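You operate a simulated robot arm through the tools that you are given. There is no shell and no other tool. Be economical: measure what you need, move in short steps, check, and stop when the job is done.

You run a simulated robot arm. Do the job below in one go: nothing can be reset, and whatever is moved stays where it is left.

JOB
Pack the brown roll and the pear in the yellow case and shut it.

Only the result counts: the job must be done as asked and must still hold three seconds after the hand-in. Knocking over, shifting, dropping, spilling or breaking anything else fails it.

ROBOT AND FRAMES
A 6-joint arm with a two-finger parallel gripper, fixed in place. Base frame: the origin is at the foot of the arm, x ahead of it, y to its left, z up. Units: m, rad, N and s.
With the tool pointing down near the work surface it reaches from about 0.12 to 0.74 m from the base axis. Its first joint turns from -2.897 to 2.897 rad. Payload 3.91 kg.
The TCP is the grasp point between the finger pads, 0.03 m short of the fingertips. In the tool frame z runs along the fingers and y along their closing line. Largest opening 0.11 m; finger width 0.02, thickness 0.01; the body of the gripper, 0.048 by 0.112 m, starts 0.055 m behind the TCP.
Orientation is that of the tool frame in the base frame, as a unit quaternion [w, x, y, z]. With the fingers straight down and closing along the base's y, the tool's x points along the base's -x, its y along +y and its z along -z.

CONTROLS
- The arm moves only by the tool move_arm. Its argument "increments" is a list of rows, each a list of 7 numbers: the gripper command, from -1 (shut) to 1 (fully open), values between in proportion, then the shift along the base's x, y, z in m, then the turn, a rotation vector about the base's x, y, z in rad. In form: [[hand, x, y, z, rx, ry, rz], ...]. A call has 1 to 12 rows; each row is the pose to reach, as a shift and turn from the pose commanded when the call began. Each row takes 0.2 s and may step no farther than 0.05 m and 0.15 rad from the row before; otherwise, or with a gripper value out of range, the whole call is refused. A pose out of reach is approached as far as the arm can. The call stops where the force on the tool passes 80 N (or 10 N more than at its start, if that is more) or the arm is blocked; 0.2 s more then pass. Each finger travels about 0.045 m/s and halts on what it meets, pressing with about 36 N; the grip force reading is that of the motor and also rises with nothing between the fingers. The clock runs only during rows and for 0.2 s after the last one: add rows that repeat a pose to give the fingers time. It gives the time, the measured TCP pose, the force on the tool (base axes), the opening and the grip force at its end, in the units of the frame above (readings bear some noise), and new pictures: "views" is both (left out), scene, wrist or none.
- Cameras (640 x 400 px; columns grow to the right, rows downward): "scene" is fixed at [0.2102, 0.4983, 1.5227]; the picture's right is [-1.00, -0.09, 0.00], its down [-0.08, 0.94, -0.34] and it looks along [0.03, -0.34, -0.94] (base axes); focal length 214 px, centre (320, 200). "wrist" rides on the gripper at [-0.036, 0, -0.057] in the tool frame; the picture's right is [0.00, -1.00, 0.00], its down [0.97, 0.00, -0.24] and it looks along [0.24, 0.00, 0.97] (tool axes); focal length 218 px, centre (320, 200).
- slide_trunk(by): slides the trunk up (or, below 0, down) by that many m; the arm rides with it, the base frame stays. It gives what a move gives, with no picture.
- pixel_to_xyz(camera, pixels): there is no depth. For up to 12 entries [column, row, z] of the newest picture of that camera ("zoom" is the newest enlarged one), the place [x, y] in the base frame at which the ray of that pixel passes the height z, good to about 0.003 m, but the place of the scene camera against the robot may be out by one fixed shift of up to 0.012 m in any direction. It takes no simulated time.
- inspect(camera, box): a new picture of the part [left, top, right, bottom] of that camera's present view, enlarged. It takes no simulated time.
- sign_off(): hands the job in; it is judged then, once.

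Keep the steps short. Do not move on a guess: measure, check each grasp and each placing, and mend mistakes. In all there are 80 turns and 120 pictures (those below and enlarged ones count). Leave the gripper open and the arm clear of the work at the hand-in unless told otherwise, and finish with a single line.

The tools are called after "Call:" as a command line: name --pt "numbers of a row" for each row, then --argument value for the rest, lists and objects as JSON in quotes. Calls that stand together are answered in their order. move_arm: Moves the arm, as the interface text tells. Its arguments: {"type":"object","properties":{"increments":{"type":"array","items":{"type":"array","items":{"type":"number"}}},"views":{"type":"string","enum":["both","scene","wrist","none"]}},"required":["increments"]} The other tools are called the same way: slide_trunk (by) slides the trunk up or down; pixel_to_xyz (camera, pixels) gives the place at which the rays of pixels pass given heights; inspect (camera, box) takes an enlarged picture of a part of a camera's view; sign_off () hands the job in.

At the start:

```text
clock: 0.0
eef_pos: [0.1805, 0.2705, 1.2856]
ee_rot: [0.0, 0.0, 1.0, 0.001]
ft_force: [-1.2, -0.1, -0.2]
grip_width: 0.11
grasp_force: 0.0
trunk travel left (down, up): [-0.525, 0.065]
```

scene: 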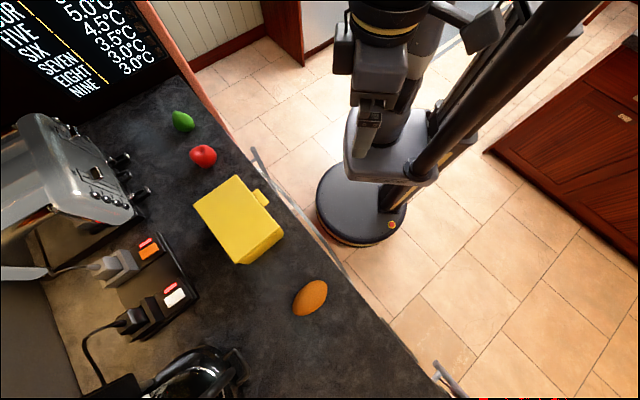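
wrist: 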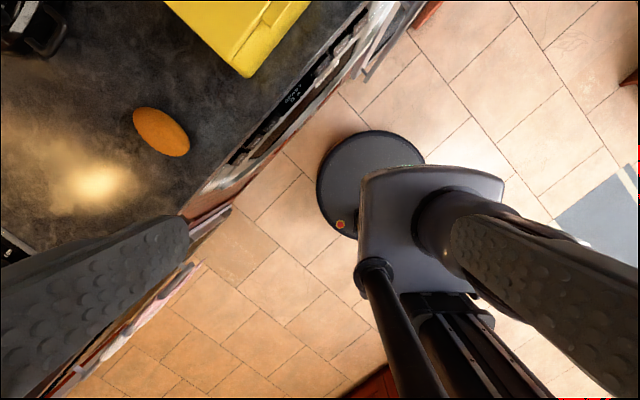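

I see a green pear near (183,121), a red apple near (203,156), the yellow case near (240,220) and the brown roll near (310,298). Next I enlarge the case and the items and measure them.

Call:
inspect --camera "scene" --box '[160, 90, 350, 330]'

Call:
inspect --camera "scene" --box '[185, 165, 295, 275]'

Call:
pixel_to_xyz --camera "scene" --pixels '[[183, 121, 0.95], [203, 156, 0.95], [310, 298, 0.94], [193, 206, 1.0], [237, 176, 1.0], [283, 231, 0.92], [238, 264, 0.92], [283, 225, 1.0], [262, 198, 0.98]]'

```text
1.67 times, centred on (255, 210) of scene
```

zoom: 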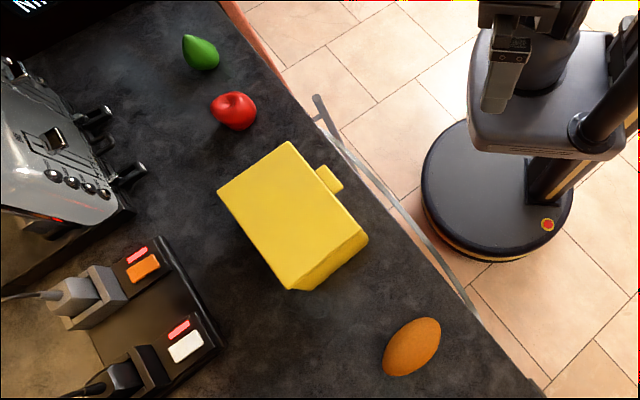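

```text
3.64 times, centred on (240, 220) of scene
```

zoom: 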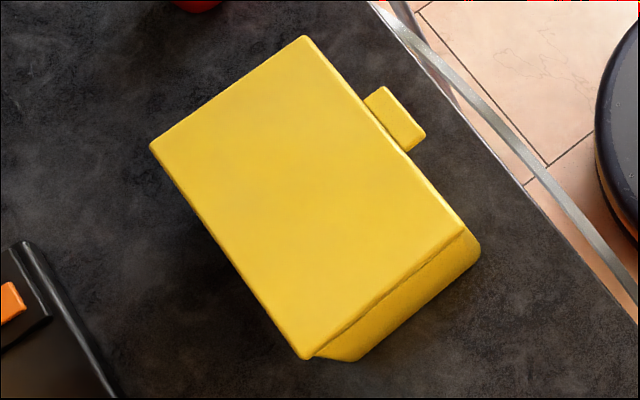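

```text
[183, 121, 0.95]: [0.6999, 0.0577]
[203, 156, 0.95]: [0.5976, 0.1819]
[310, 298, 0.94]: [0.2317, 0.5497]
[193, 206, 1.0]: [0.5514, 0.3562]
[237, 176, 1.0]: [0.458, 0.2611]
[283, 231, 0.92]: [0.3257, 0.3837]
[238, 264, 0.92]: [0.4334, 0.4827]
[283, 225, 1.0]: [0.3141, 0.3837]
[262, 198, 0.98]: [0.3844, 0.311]
```

The case is shut, with a lid tab on the robot-facing side. I carry the hand over the case at a safe height to measure it with the wrist camera.

Call:
move_arm --pt "1 0.05 0.01 0 0 0 0" --pt "1 0.1 0.02 0 0 0 0" --pt "1 0.14 0.03 0 0 0 0" --pt "1 0.18 0.04 0 0 0 0" --pt "1 0.22 0.04 0 0 0 0" --pt "1 0.25 0.04 0 0 0 0" --pt "1 0.25 0.04 0 0 0 0"

```text
refused: row 1 steps farther than a row can; nothing moved
```

The first step was a little over 0.05 m; I repeat it with shorter rows.

Call:
move_arm --pt "1 0.04 0.01 0 0 0 0" --pt "1 0.08 0.02 0 0 0 0" --pt "1 0.12 0.03 0 0 0 0" --pt "1 0.16 0.04 0 0 0 0" --pt "1 0.2 0.04 0 0 0 0" --pt "1 0.24 0.04 0 0 0 0" --pt "1 0.24 0.04 0 0 0 0"

```text
clock: 1.6
eef_pos: [0.423, 0.3093, 1.2844]
ee_rot: [0.0, -0.001, 1.0, 0.0]
ft_force: [-1.0, -0.2, -0.3]
grip_width: 0.11
grasp_force: 0.1
trunk travel left (down, up): [-0.525, 0.065]
```

scene: 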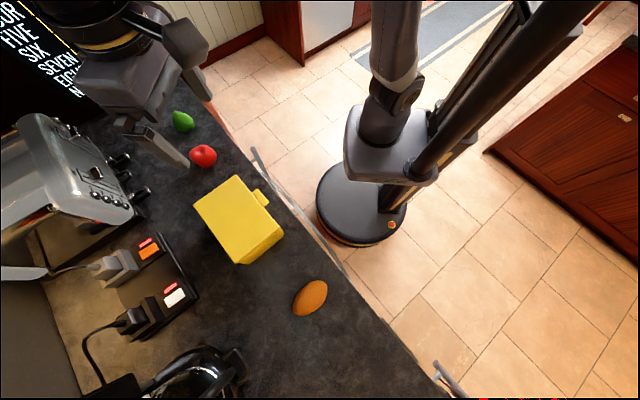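
wrist: 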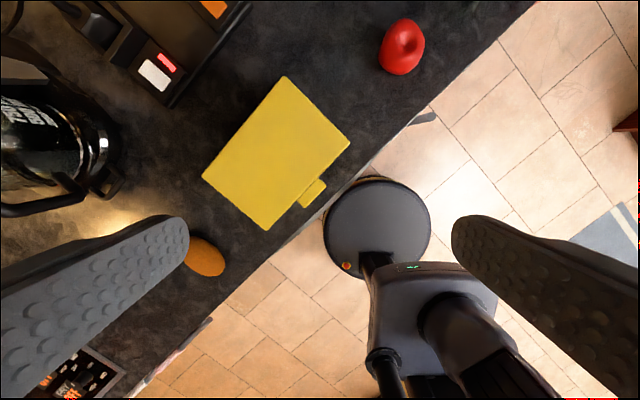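

I enlarge the case in the wrist view to get its lid corners and tab.

Call:
inspect --camera "wrist" --box '[190, 60, 370, 240]'

Call:
pixel_to_xyz --camera "wrist" --pixels '[[285, 76, 1.0], [350, 143, 1.0], [267, 230, 1.0], [203, 178, 1.0], [285, 76, 1.05], [350, 143, 1.05], [267, 230, 1.05], [203, 178, 1.05], [313, 193, 1.0], [313, 193, 0.97], [402, 47, 0.95], [205, 256, 0.94]]'

Call:
pixel_to_xyz --camera "scene" --pixels '[[237, 176, 1.0], [193, 206, 1.0], [237, 263, 1.0], [280, 228, 1.0], [237, 176, 1.05], [193, 206, 1.05], [237, 263, 1.05], [280, 228, 1.05]]'

```text
2.22 times, centred on (280, 150) of wrist
```

zoom: 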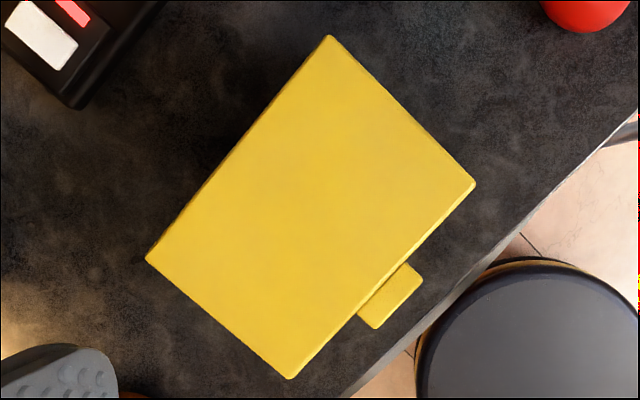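

```text
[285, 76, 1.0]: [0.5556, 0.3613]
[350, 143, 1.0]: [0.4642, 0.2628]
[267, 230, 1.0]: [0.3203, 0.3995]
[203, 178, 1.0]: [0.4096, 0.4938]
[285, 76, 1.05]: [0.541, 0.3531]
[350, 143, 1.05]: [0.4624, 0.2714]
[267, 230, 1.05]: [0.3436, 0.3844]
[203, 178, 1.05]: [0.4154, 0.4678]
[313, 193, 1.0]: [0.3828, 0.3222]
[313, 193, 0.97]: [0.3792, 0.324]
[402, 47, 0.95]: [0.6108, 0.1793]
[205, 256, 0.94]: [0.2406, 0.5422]
```

```text
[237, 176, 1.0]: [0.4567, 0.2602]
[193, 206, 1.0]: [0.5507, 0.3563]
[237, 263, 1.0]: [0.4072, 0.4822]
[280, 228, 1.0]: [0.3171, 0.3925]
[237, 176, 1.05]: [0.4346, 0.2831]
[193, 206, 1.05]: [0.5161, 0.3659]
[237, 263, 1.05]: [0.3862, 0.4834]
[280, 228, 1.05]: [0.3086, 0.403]
```

The lid sides measure about 0.135 × 0.197 m, with long edges along (-0.725, 0.689). I turn the hand 0.81 rad so its closing line is parallel to the hinge, and lower it over the tab for a second, closer look to find heights.

Call:
move_arm --pt "1 -0.01 0 -0.02 0 0 0.135" --pt "1 -0.02 0 -0.04 0 0 0.27" --pt "1 -0.03 0 -0.06 0 0 0.405" --pt "1 -0.04 0 -0.08 0 0 0.54" --pt "1 -0.05 0 -0.1 0 0 0.675" --pt "1 -0.05 0 -0.12 0 0 0.81" --pt "1 -0.05 0 -0.12 0 0 0.81" --views "both"

```text
clock: 3.2
eef_pos: [0.3717, 0.3098, 1.1647]
ee_rot: [-0.001, -0.396, 0.918, -0.001]
ft_force: [-0.7, 0.2, 0.2]
grip_width: 0.11
grasp_force: 0.0
trunk travel left (down, up): [-0.525, 0.065]
```

scene: 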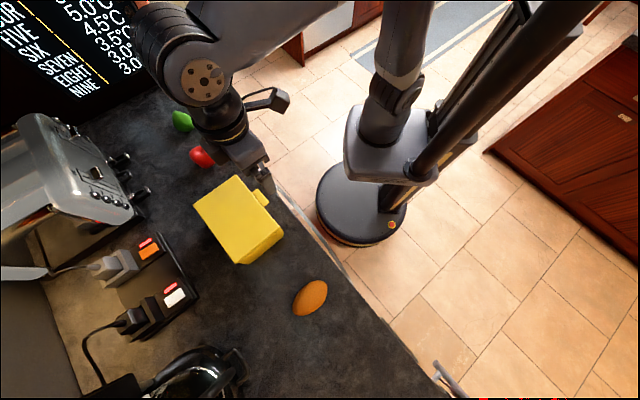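
wrist: 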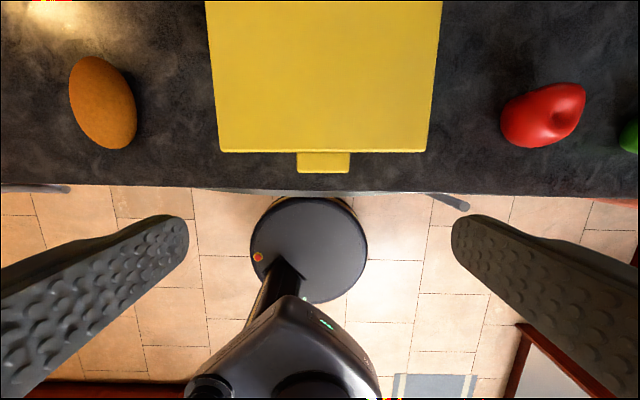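

The hand is aligned with the case. I enlarge the tab and compare positions of the front-edge corners at different heights against the earlier view.

Call:
inspect --camera "wrist" --box '[205, 100, 445, 200]'

Call:
pixel_to_xyz --camera "wrist" --pixels '[[427, 152, 0.98], [219, 152, 0.98], [427, 152, 1.0], [219, 152, 1.0], [427, 152, 1.02], [219, 152, 1.02], [427, 152, 1.04], [219, 152, 1.04], [323, 163, 0.98], [323, 163, 1.0], [323, 173, 0.98], [323, 173, 1.0]]'

```text
2.67 times, centred on (325, 150) of wrist
```

zoom: 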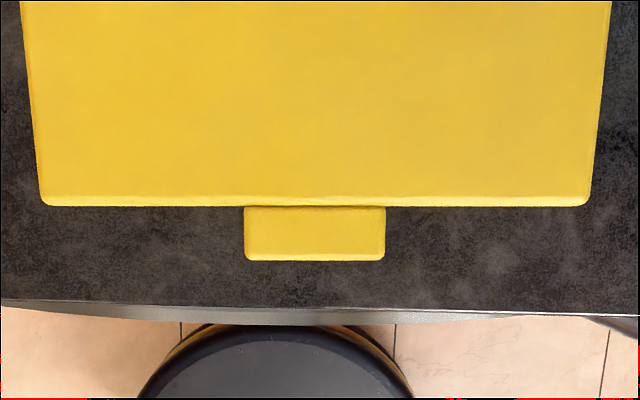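

```text
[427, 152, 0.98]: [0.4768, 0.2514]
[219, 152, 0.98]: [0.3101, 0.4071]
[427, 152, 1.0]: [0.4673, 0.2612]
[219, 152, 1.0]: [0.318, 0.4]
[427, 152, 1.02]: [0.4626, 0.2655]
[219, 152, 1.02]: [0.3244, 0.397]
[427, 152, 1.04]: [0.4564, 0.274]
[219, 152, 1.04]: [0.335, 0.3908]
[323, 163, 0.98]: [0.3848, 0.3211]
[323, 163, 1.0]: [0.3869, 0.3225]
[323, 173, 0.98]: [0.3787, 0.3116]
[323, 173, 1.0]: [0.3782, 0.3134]
```

Two views put the lid top somewhere around z 1.0–1.03, which is too loose. I back off from the tab and tilt the hand about 0.75 rad so the fingers point down and toward the hinge. That is also the pose I want for gripping the tab, and it lets me see the front face.

Call:
move_arm --pt "1 -0.01 -0.011 0.0 0.0906 -0.086 0" --pt "1 -0.02 -0.022 0.0 0.181 -0.172 0" --pt "1 -0.03 -0.033 -0.01 0.272 -0.258 0" --pt "1 -0.04 -0.044 -0.025 0.3625 -0.344 0" --pt "1 -0.05 -0.055 -0.045 0.453 -0.43 0" --pt "1 -0.059 -0.066 -0.065 0.544 -0.516 0" --pt "1 -0.059 -0.066 -0.065 0.544 -0.516 0"

```text
clock: 4.8
eef_pos: [0.3116, 0.244, 1.0997]
ee_rot: [0.337, -0.368, 0.855, 0.146]
ft_force: [0.5, -0.7, -0.1]
grip_width: 0.11
grasp_force: 0.0
trunk travel left (down, up): [-0.525, 0.065]
```

scene: 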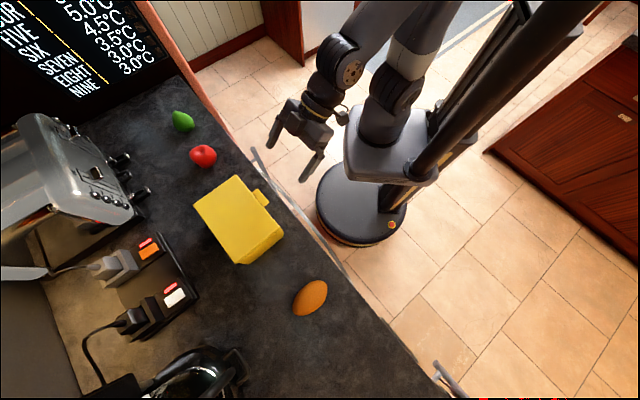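
wrist: 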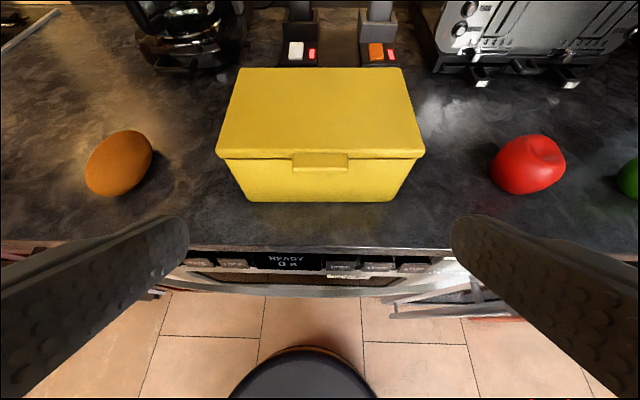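

Now the front is clear: the lid is thin, with the tab at about (320,162). I enlarge it to read the rows.

Call:
inspect --camera "wrist" --box '[205, 60, 435, 210]'

Call:
inspect --camera "wrist" --box '[270, 135, 370, 198]'

```text
2.67 times, centred on (320, 135) of wrist
```

zoom: 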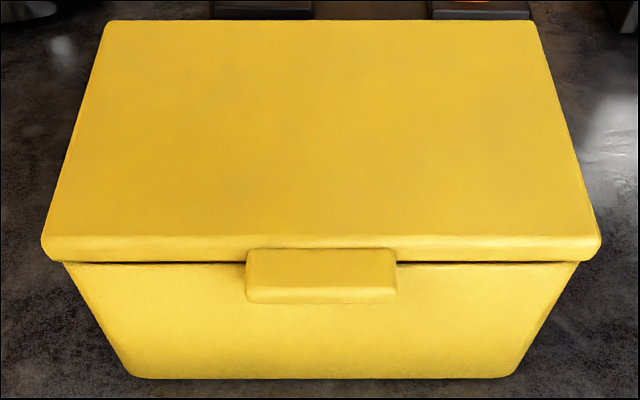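

```text
6.35 times, centred on (320, 166) of wrist
```

zoom: 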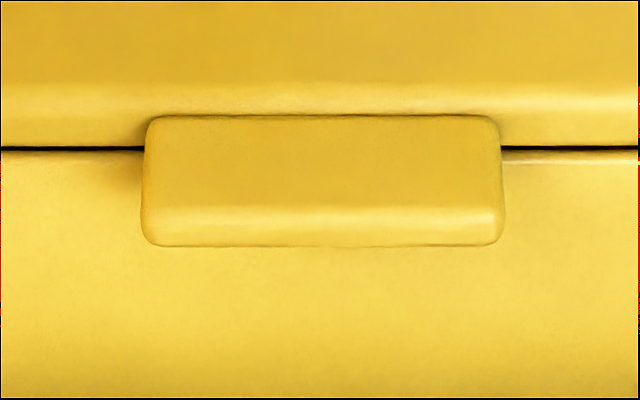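

From this view I work out: lid top z≈1.022, lid about 12 mm thick, tab at z≈1.009–1.017, sticking out about 16 mm and about 48 mm wide, centred on the hand (column 320). I approach to about 3 cm short of the grip pose and check.

Call:
move_arm --pt "1 0.016 0.0165 -0.017 0 0 0" --pt "1 0.032 0.033 -0.034 0 0 0" --pt "1 0.0469 0.0494 -0.05 0 0 0" --pt "1 0.0469 0.0494 -0.05 0 0 0"

```text
clock: 5.8
eef_pos: [0.3595, 0.2946, 1.0497]
ee_rot: [0.336, -0.368, 0.855, 0.146]
ft_force: [-0.5, -0.3, 0.6]
grip_width: 0.11
grasp_force: 0.1
trunk travel left (down, up): [-0.525, 0.065]
```

scene: 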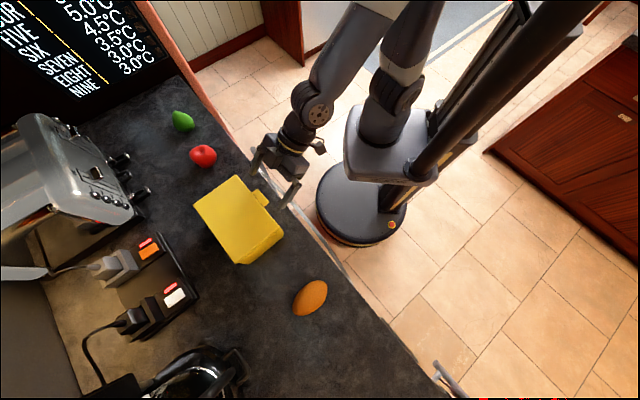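
wrist: 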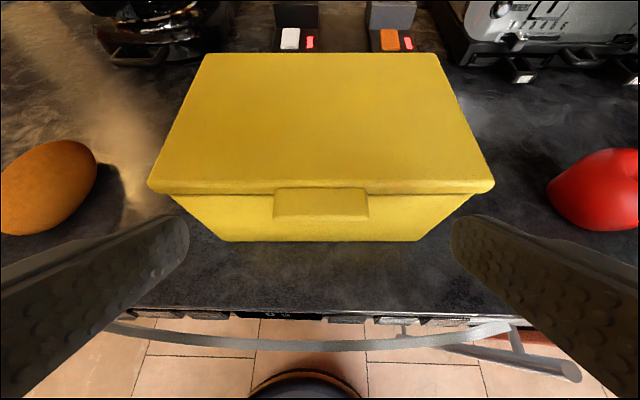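

I enlarge the tab again to triangulate its position with this closer view.

Call:
inspect --camera "wrist" --box '[260, 165, 380, 240]'

```text
5.33 times, centred on (320, 202) of wrist
```

zoom: 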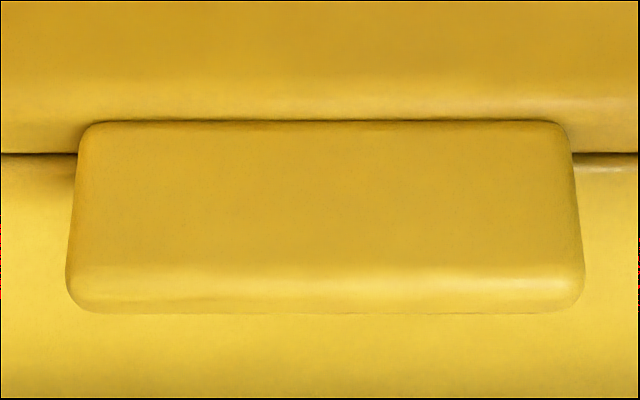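

Triangulated, the tab spans u≈0.495–0.514 (along the approach) and z≈1.006–1.013. I move in the last 3 cm and close on its sides.

Call:
move_arm --pt "1 0.0076 0.008 -0.0123 0 0 0" --pt "1 0.0152 0.016 -0.0247 0 0 0" --pt "1 0.0152 0.016 -0.0247 0 0 0" --pt "-1 0.0152 0.016 -0.0247 0 0 0" --pt "-1 0.0152 0.016 -0.0247 0 0 0" --pt "-1 0.0152 0.016 -0.0247 0 0 0" --pt "-1 0.0152 0.016 -0.0247 0 0 0" --pt "-1 0.0152 0.016 -0.0247 0 0 0"

```text
clock: 7.6
eef_pos: [0.3738, 0.3097, 1.0247]
ee_rot: [0.335, -0.367, 0.856, 0.144]
ft_force: [-0.2, 0.4, 0.3]
grip_width: 0.0494
grasp_force: 35.9
trunk travel left (down, up): [-0.525, 0.065]
```

scene: 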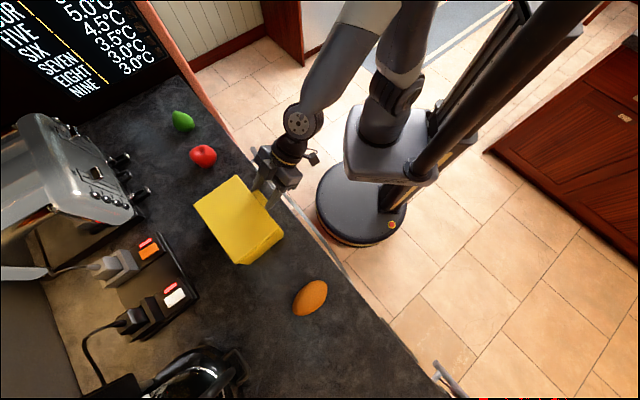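
wrist: 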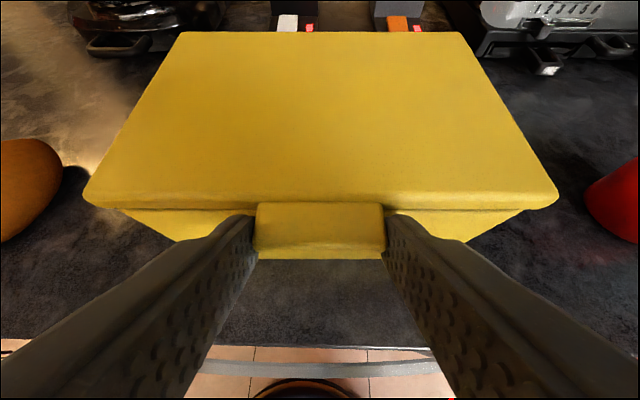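

The tab is gripped (opening 0.0494 m). I swing it up a little along the hinge arc, about 0.3 rad, and check that only the lid follows.

Call:
move_arm --pt "-1 0.001 0.0011 0.0107 -0.027 0.026 0" --pt "-1 0.0023 0.0025 0.0216 -0.0544 0.0516 0" --pt "-1 0.0044 0.0047 0.032 -0.082 0.077 0" --pt "-1 0.0068 0.0071 0.0426 -0.109 0.103 0"

```text
clock: 8.6
eef_pos: [0.3808, 0.3162, 1.0676]
ee_rot: [0.271, -0.377, 0.878, 0.117]
ft_force: [-0.2, 0.3, -0.7]
grip_width: 0.0493
grasp_force: 35.6
out of reach, approached as far as the arm can: row 1, 2
trunk travel left (down, up): [-0.525, 0.065]
```

scene: 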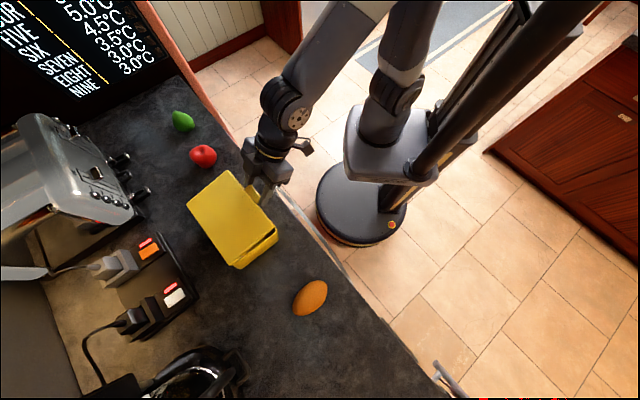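
wrist: 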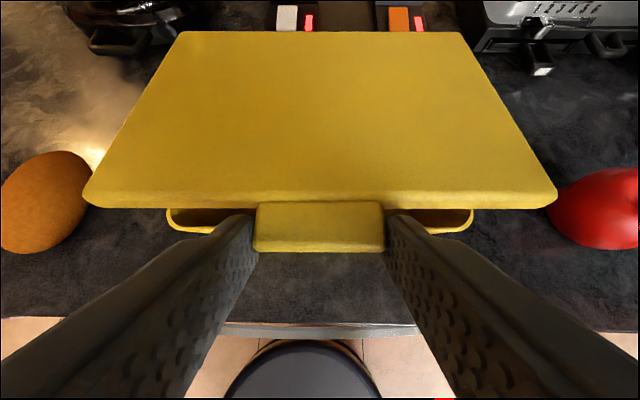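

The lid's front edge has risen. I enlarge the scene view to check the base has not tipped.

Call:
inspect --camera "scene" --box '[180, 165, 290, 275]'

```text
3.64 times, centred on (235, 220) of scene
```

zoom: 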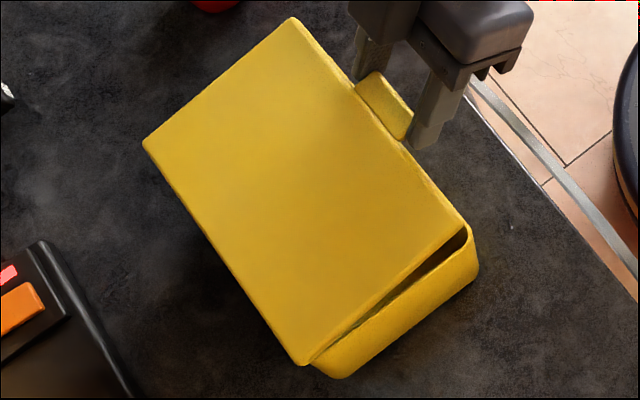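

The wrist view shows the lid turned rigidly with the hand by only 0.15 rad, because the pads hold the tab too firmly to pivot. So the back of the base lifted slightly. I turn the hand a further 0.15 rad about the tab to set the base flat again; after this the hand will turn with the lid one-to-one.

Call:
move_arm --pt "-1 0.0007 0.0007 0.0009 -0.036 0.034 0" --pt "-1 0.0014 0.0014 0.0018 -0.073 0.069 0" --pt "-1 0.0021 0.0022 0.0027 -0.109 0.103 0" --pt "-1 0.0021 0.0022 0.0027 -0.109 0.103 0"

Call:
inspect --camera "scene" --box '[185, 165, 295, 275]'

```text
clock: 9.6
eef_pos: [0.383, 0.3196, 1.0712]
ee_rot: [0.205, -0.385, 0.896, 0.088]
ft_force: [0.8, -0.5, 1.5]
grip_width: 0.0494
grasp_force: 36.0
trunk travel left (down, up): [-0.525, 0.065]
```

scene: 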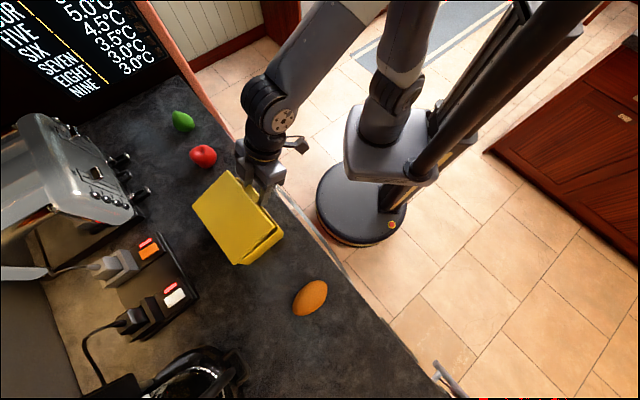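
wrist: 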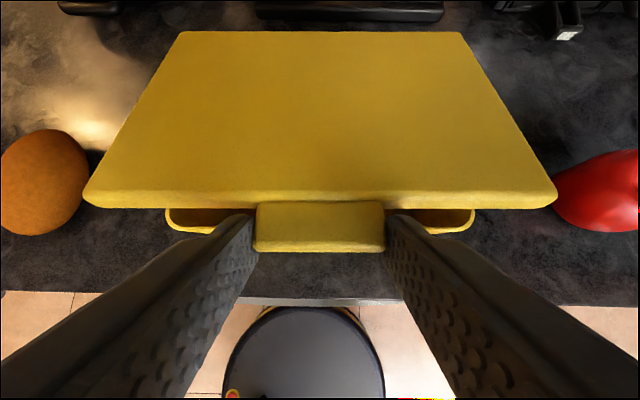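

```text
3.64 times, centred on (240, 220) of scene
```

zoom: 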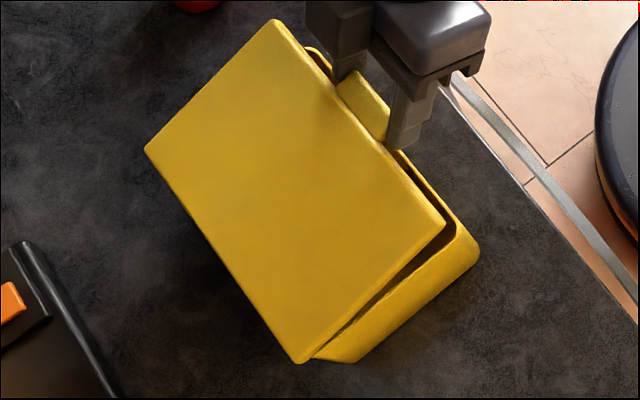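

The base is flat again (its lower corner is back at the original pixel). I continue the swing another 0.6 rad, turning the hand with the lid.

Call:
move_arm --pt "-1 0.0038 0.004 0.0105 -0.0544 0.0516 0" --pt "-1 0.0079 0.0083 0.0206 -0.1088 0.1032 0" --pt "-1 0.0127 0.0134 0.0302 -0.163 0.1548 0" --pt "-1 0.0178 0.0188 0.0392 -0.2175 0.2064 0" --pt "-1 0.0236 0.0249 0.0476 -0.272 0.258 0" --pt "-1 0.0296 0.0312 0.0555 -0.326 0.31 0" --pt "-1 0.0362 0.0381 0.0626 -0.381 0.361 0" --pt "-1 0.0429 0.0452 0.0691 -0.435 0.413 0"

Call:
inspect --camera "scene" --box '[185, 165, 295, 275]'

```text
clock: 11.4
eef_pos: [0.4256, 0.3637, 1.1403]
ee_rot: [-0.069, -0.393, 0.916, -0.03]
ft_force: [-0.4, -1.6, 9.0]
grip_width: 0.0498
grasp_force: 35.7
trunk travel left (down, up): [-0.525, 0.065]
```

scene: 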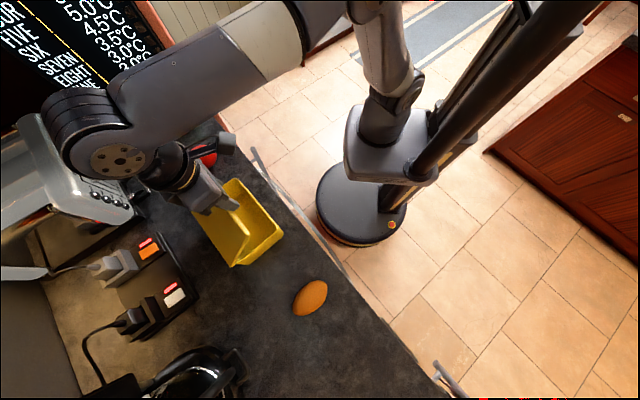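
wrist: 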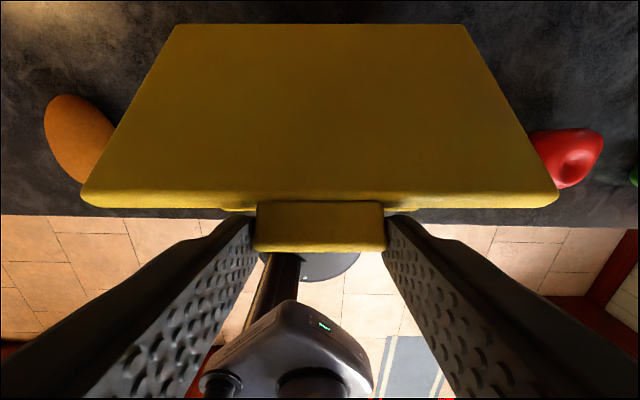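

```text
3.64 times, centred on (240, 220) of scene
```

zoom: 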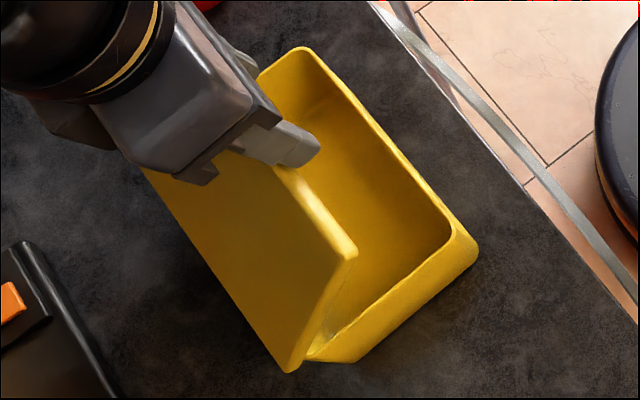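

The lid is about 50° open and the base is flat. I continue 0.3 rad more along the arc, watching the arm's distance to the toaster.

Call:
move_arm --pt "-1 0.007 0.0075 0.0065 -0.0544 0.0516 0" --pt "-1 0.0145 0.0153 0.0117 -0.1088 0.1032 0" --pt "-1 0.0222 0.0234 0.0155 -0.163 0.1548 0" --pt "-1 0.03 0.0316 0.0191 -0.2175 0.2064 0"

```text
clock: 12.4
eef_pos: [0.4253, 0.364, 1.1183]
ee_rot: [-0.201, -0.385, 0.897, -0.087]
ft_force: [1.3, 0.1, 9.3]
grip_width: 0.0496
grasp_force: 35.2
out of reach, approached as far as the arm can: row 3, 4
trunk travel left (down, up): [-0.525, 0.065]
```

scene: 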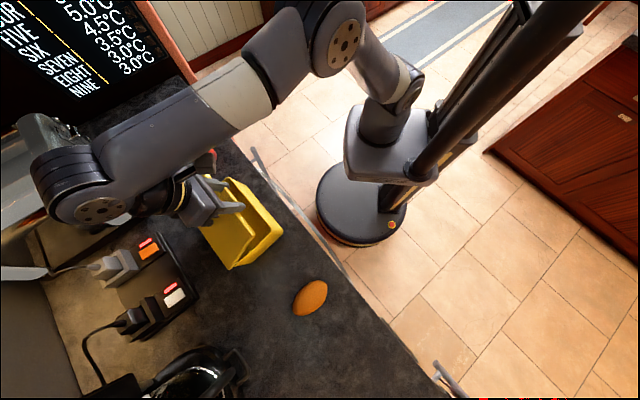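
wrist: 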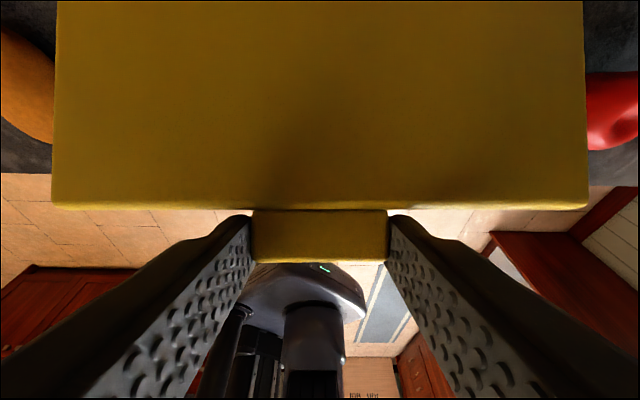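

Rows 3–4 were out of reach: the hand leaned over without advancing, and the tab turned between the pads. Instead of forcing it, I ease the grip a few millimetres, staying put, to see whether the hinge holds the lid by friction.

Call:
move_arm --pt "0.0 0 0 0 0 0 0" --pt "0.0 0 0 0 0 0 0" --pt "0.0 0 0 0 0 0 0"

Call:
inspect --camera "scene" --box '[185, 165, 295, 275]'

```text
clock: 13.2
eef_pos: [0.425, 0.3634, 1.118]
ee_rot: [-0.201, -0.385, 0.897, -0.086]
ft_force: [-1.4, -0.7, 0.2]
grip_width: 0.0547
grasp_force: 0.1
trunk travel left (down, up): [-0.525, 0.065]
```

scene: 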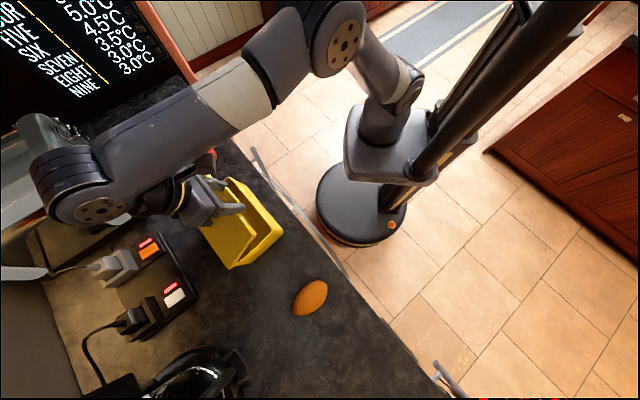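
wrist: 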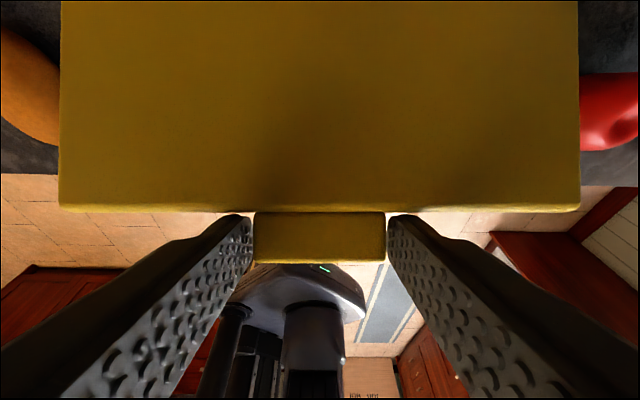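

```text
3.64 times, centred on (240, 220) of scene
```

zoom: 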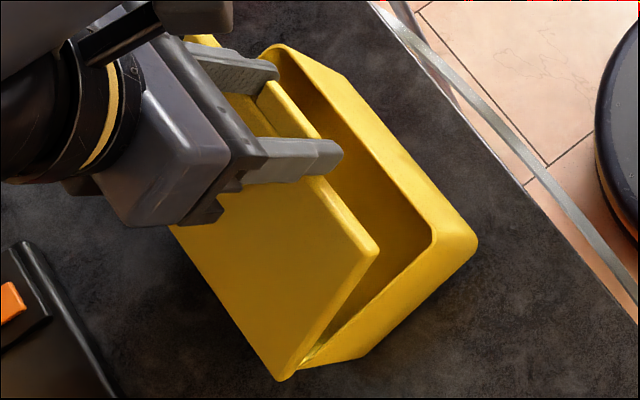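

The grip is released and the lid stays at about 45° – the hinge holds by friction. I open fully, lift straight up off the tab and bring the hand back to vertical.

Call:
move_arm --pt "0.6 0 0 0 0 0 0" --pt "0.6 0 0 0 0 0 0" --pt "0.6 0 0 0.03 0 0 0" --pt "0.6 -0.005 -0.005 0.06 0.054 -0.052 0" --pt "0.6 -0.02 -0.021 0.085 0.163 -0.155 0" --pt "0.6 -0.035 -0.036 0.1 0.2175 -0.2064 0" --pt "0.6 -0.05 -0.052 0.1 0.326 -0.31 0" --pt "0.6 -0.05 -0.052 0.1 0.326 -0.31 0"

```text
clock: 15.0
eef_pos: [0.3743, 0.3116, 1.2185]
ee_rot: [0.001, -0.395, 0.919, 0.0]
ft_force: [0.1, -1.1, 0.0]
grip_width: 0.0879
grasp_force: 0.1
out of reach, approached as far as the arm can: row 3, 4
trunk travel left (down, up): [-0.525, 0.065]
```

scene: 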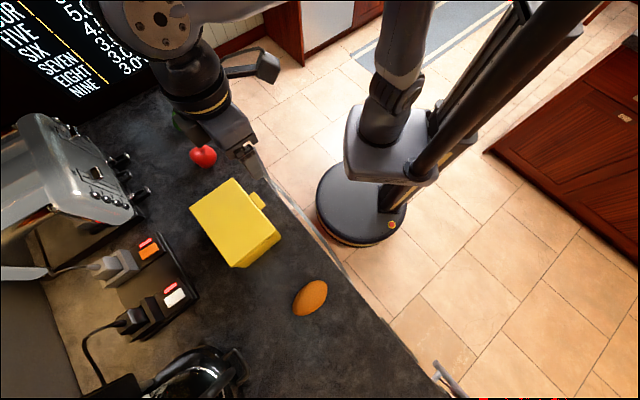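
wrist: 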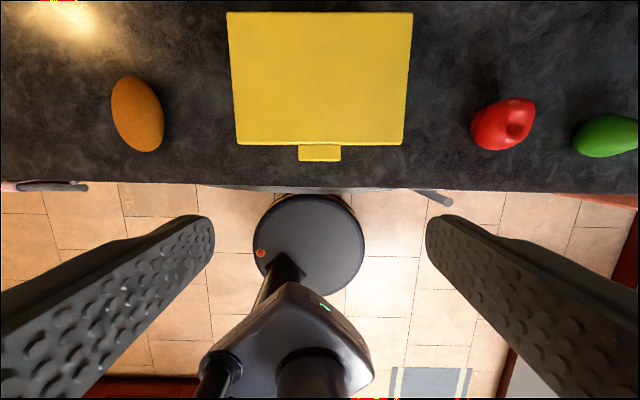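

The lid has swung shut again after release, so it must be pushed past upright to stay. Nothing else has moved. Leaning the hand outward is out of reach, so next I'll push the lid from beneath with the fingertips, keeping the hand tilted the reachable way. First I check the case's new position and yaw.

Call:
inspect --camera "wrist" --box '[215, 5, 425, 170]'

Call:
move_arm --pt "1 -0.01 -0.011 0.0 0.0906 -0.086 0" --pt "1 -0.02 -0.022 0.0 0.181 -0.172 0" --pt "1 -0.03 -0.033 -0.03 0.272 -0.258 0" --pt "1 -0.04 -0.044 -0.06 0.3625 -0.344 0" --pt "0.2 -0.05 -0.055 -0.09 0.453 -0.43 0" --pt "-1 -0.059 -0.066 -0.12 0.544 -0.516 0" --pt "-1 -0.059 -0.066 -0.12 0.544 -0.516 0" --pt "-1 -0.059 -0.066 -0.12 0.544 -0.516 0" --pt "-1 -0.059 -0.066 -0.12 0.544 -0.516 0"

```text
2.42 times, centred on (320, 88) of wrist
```

zoom: 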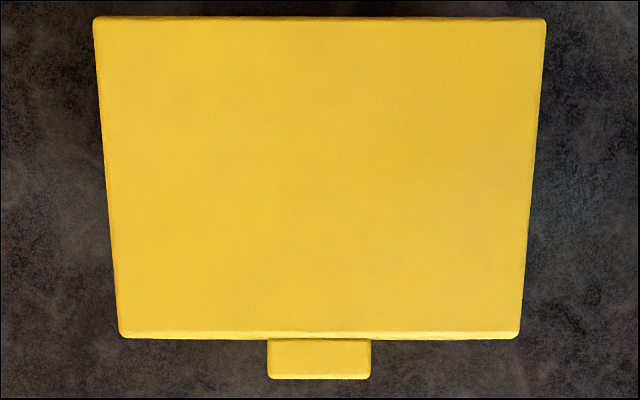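

```text
clock: 17.0
eef_pos: [0.3152, 0.2465, 1.0993]
ee_rot: [0.337, -0.367, 0.855, 0.145]
ft_force: [-0.7, 0.3, 0.2]
grip_width: 0.0043
grasp_force: 0.1
trunk travel left (down, up): [-0.525, 0.065]
```

scene: 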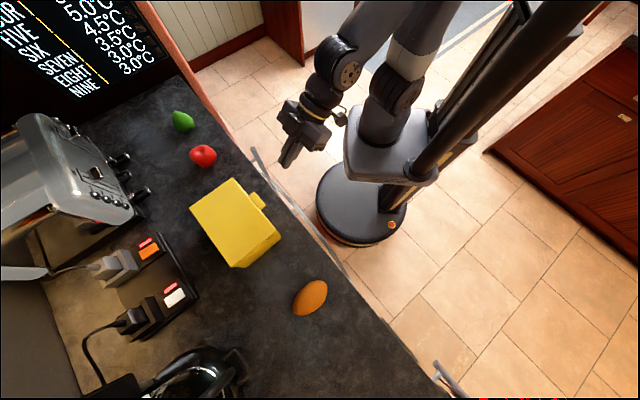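
wrist: 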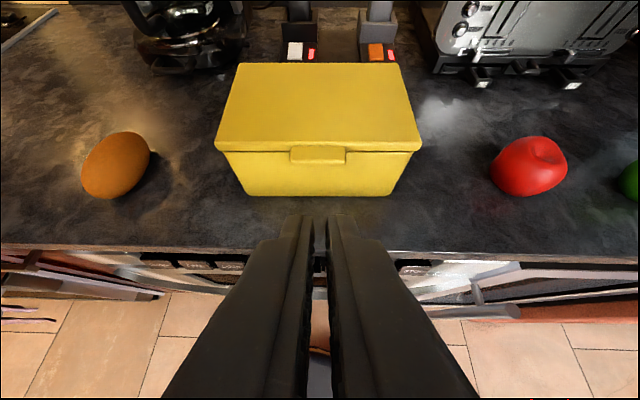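

The case is still square to the hand. I read the tab rows from an enlarged view.

Call:
inspect --camera "wrist" --box '[270, 130, 370, 193]'

```text
6.35 times, centred on (320, 162) of wrist
```

zoom: 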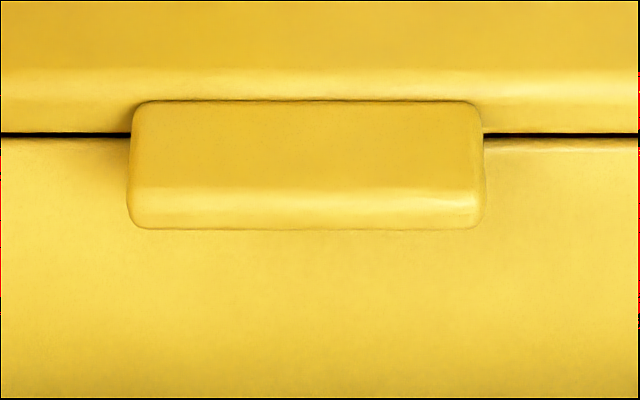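

The tab now spans u≈0.507–0.526 at z≈1.006. To get cleanly beneath it I want the fingers nearer horizontal, so I tilt another 0.45 rad here, in free space, and check the reach.

Call:
move_arm --pt "-1 0 0 0 0.0906 -0.086 0" --pt "-1 0 0 -0.02 0.181 -0.172 0" --pt "-1 0 0 -0.04 0.272 -0.258 0" --pt "-1 0 0 -0.06 0.326 -0.31 0" --pt "-1 0 0 -0.08 0.326 -0.31 0" --pt "-1 0 0 -0.08 0.326 -0.31 0"

```text
clock: 18.4
eef_pos: [0.3158, 0.2467, 1.0186]
ee_rot: [0.519, -0.325, 0.759, 0.223]
ft_force: [0.0, 0.4, -0.2]
grip_width: 0.0001
grasp_force: 35.9
out of reach, approached as far as the arm can: row 2, 3
trunk travel left (down, up): [-0.525, 0.065]
```

scene: 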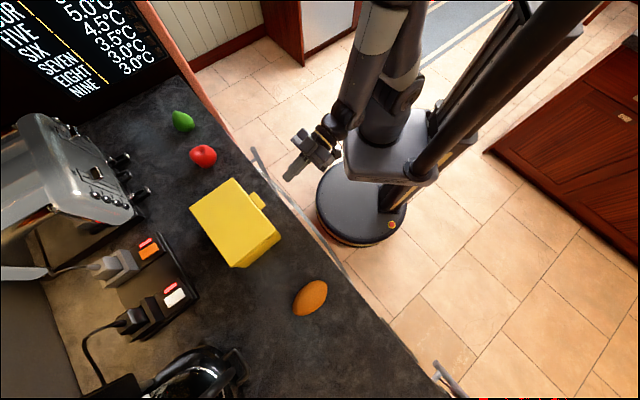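
wrist: 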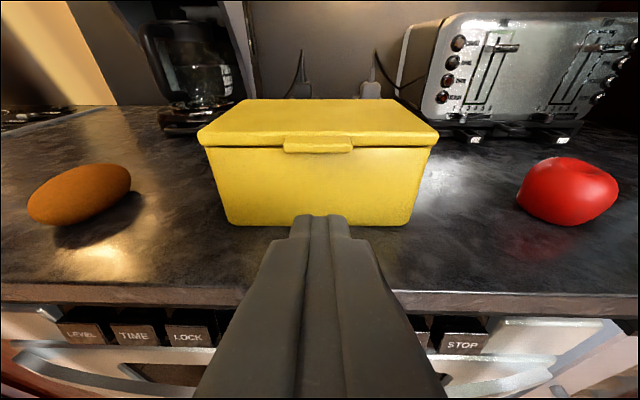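

All aligned, fingers nearly horizontal and level just under the tab. I slide the closed fingertips in below the tab, about 7 mm under it.

Call:
move_arm --pt "-1 0.0 0.0 -0.022 0 0 0" --pt "-1 0.02 0.0212 -0.022 0 0 0" --pt "-1 0.04 0.0424 -0.022 0 0 0" --pt "-1 0.052 0.055 -0.022 0 0 0" --pt "-1 0.0628 0.0662 -0.022 0 0 0" --pt "-1 0.0628 0.0662 -0.022 0 0 0"

```text
clock: 19.8
eef_pos: [0.3786, 0.3141, 0.9962]
ee_rot: [0.519, -0.326, 0.758, 0.223]
ft_force: [0.1, 0.0, -0.6]
grip_width: 0.0
grasp_force: 36.7
trunk travel left (down, up): [-0.525, 0.065]
```

scene: 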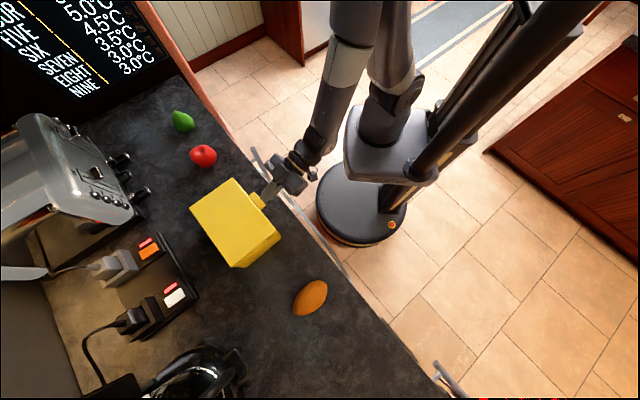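
wrist: 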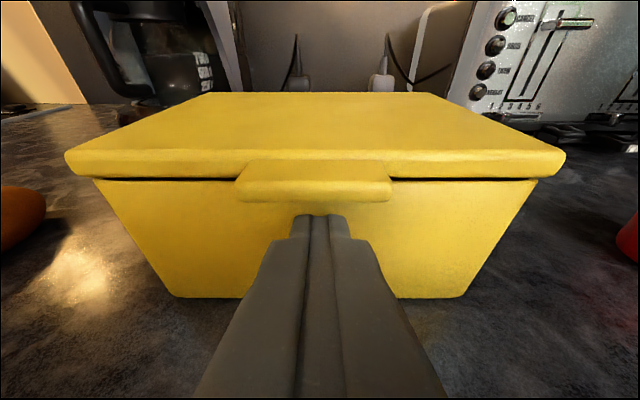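

Fingertips sit just below the tab (tab bottom row 202, tips row 214). I raise them 45 mm slowly to lift the lid edge.

Call:
move_arm --pt "-1 0 0 0.008 0 0 0" --pt "-1 0 0 0.016 0 0 0" --pt "-1 0.001 0.001 0.024 0 0 0" --pt "-1 0.002 0.002 0.032 0 0 0" --pt "-1 0.003 0.003 0.04 0 0 0" --pt "-1 0.004 0.004 0.046 0 0 0"

Call:
inspect --camera "scene" --box '[185, 165, 295, 275]'

```text
clock: 21.2
eef_pos: [0.3829, 0.3168, 1.0427]
ee_rot: [0.519, -0.326, 0.758, 0.223]
ft_force: [-0.5, -0.5, -0.1]
grip_width: 0.0
grasp_force: 36.1
trunk travel left (down, up): [-0.525, 0.065]
```

scene: 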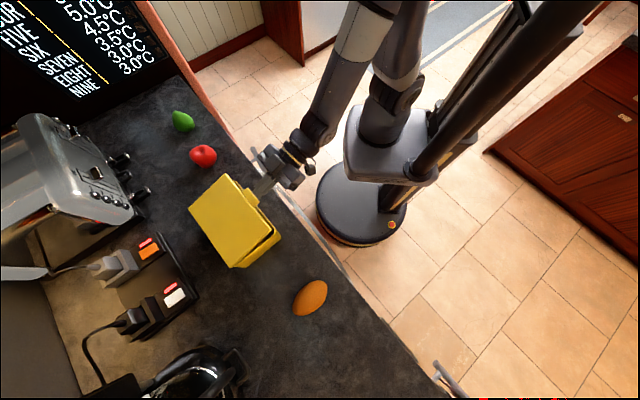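
wrist: 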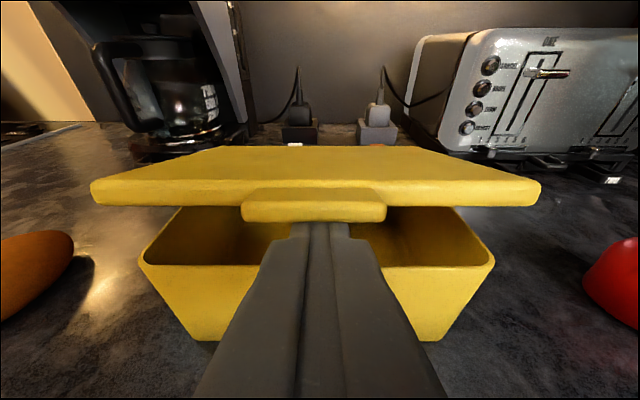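

```text
3.64 times, centred on (240, 220) of scene
```

zoom: 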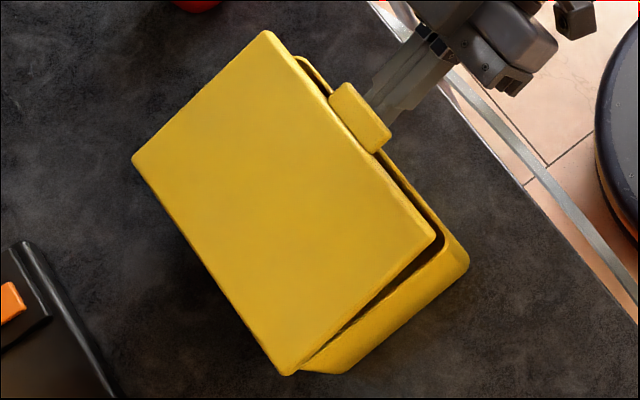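

The lid is about 0.3 rad open and riding freely on the fingers, with the base flat. I continue pushing the lid up along its arc, turning the hand steeper as it opens.

Call:
move_arm --pt "-1 0.0067 0.007 0.0075 0 0 0" --pt "-1 0.0134 0.0141 0.0145 0 0 0" --pt "-1 0.0175 0.0185 0.0233 -0.047 0.0445 0" --pt "-1 0.0216 0.0228 0.0318 -0.094 0.089 0" --pt "-1 0.0265 0.028 0.04 -0.1485 0.141 0" --pt "-1 0.0314 0.0331 0.0478 -0.203 0.193 0" --pt "-1 0.0366 0.0387 0.0552 -0.2575 0.2445 0" --pt "-1 0.0419 0.0442 0.0621 -0.312 0.296 0"

Call:
inspect --camera "scene" --box '[185, 165, 295, 275]'

```text
clock: 23.0
eef_pos: [0.4327, 0.3469, 1.099]
ee_rot: [0.394, -0.343, 0.842, 0.133]
ft_force: [-0.7, 0.8, 0.0]
grip_width: 0.0002
grasp_force: 35.9
out of reach, approached as far as the arm can: row 6, 7, 8
trunk travel left (down, up): [-0.525, 0.065]
```

scene: 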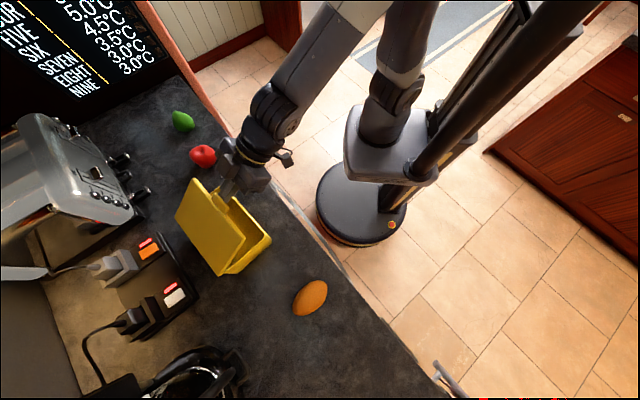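
wrist: 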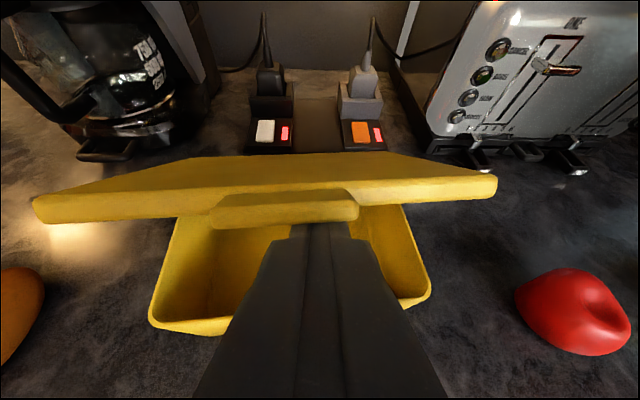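

```text
3.64 times, centred on (240, 220) of scene
```

zoom: 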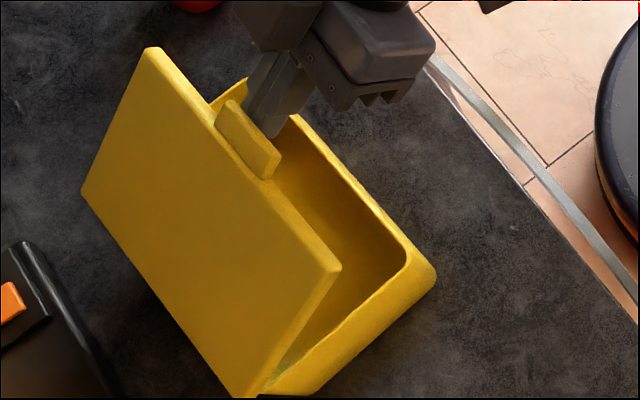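

The lid is about 40° open, but the arm hit an awkward wrist zone: the hand is off by about 0.1 rad in yaw and pushed the case back a few cm. It is still clear of the power strip. I correct the yaw in place with small steps and check.

Call:
move_arm --pt "-1 0 0 0.002 0 0 0.03" --pt "-1 0 0 0.004 0 0 0.06" --pt "-1 0 0 0.006 0 0 0.1" --pt "-1 0 0 0.006 0 0 0.1"

Call:
inspect --camera "scene" --box '[165, 165, 285, 285]'

```text
clock: 24.0
eef_pos: [0.4319, 0.3476, 1.107]
ee_rot: [0.387, -0.384, 0.824, 0.153]
ft_force: [0.9, -0.8, -0.2]
grip_width: 0.0
grasp_force: 35.8
trunk travel left (down, up): [-0.525, 0.065]
```

scene: 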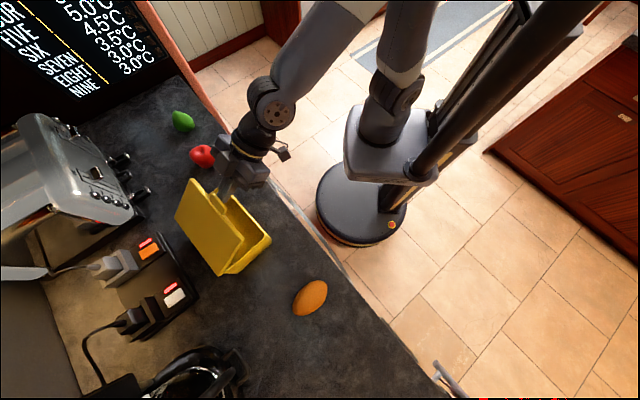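
wrist: 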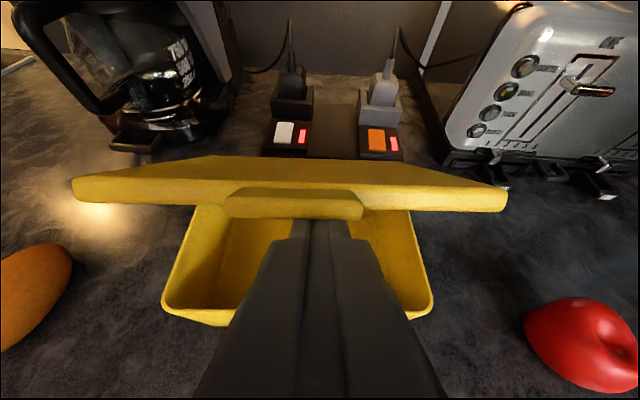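

```text
3.33 times, centred on (225, 225) of scene
```

zoom: 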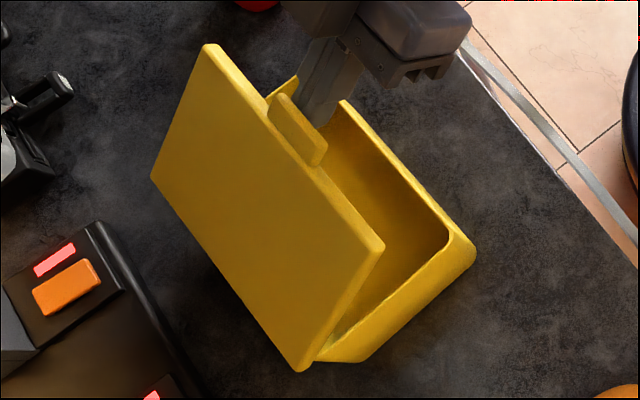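

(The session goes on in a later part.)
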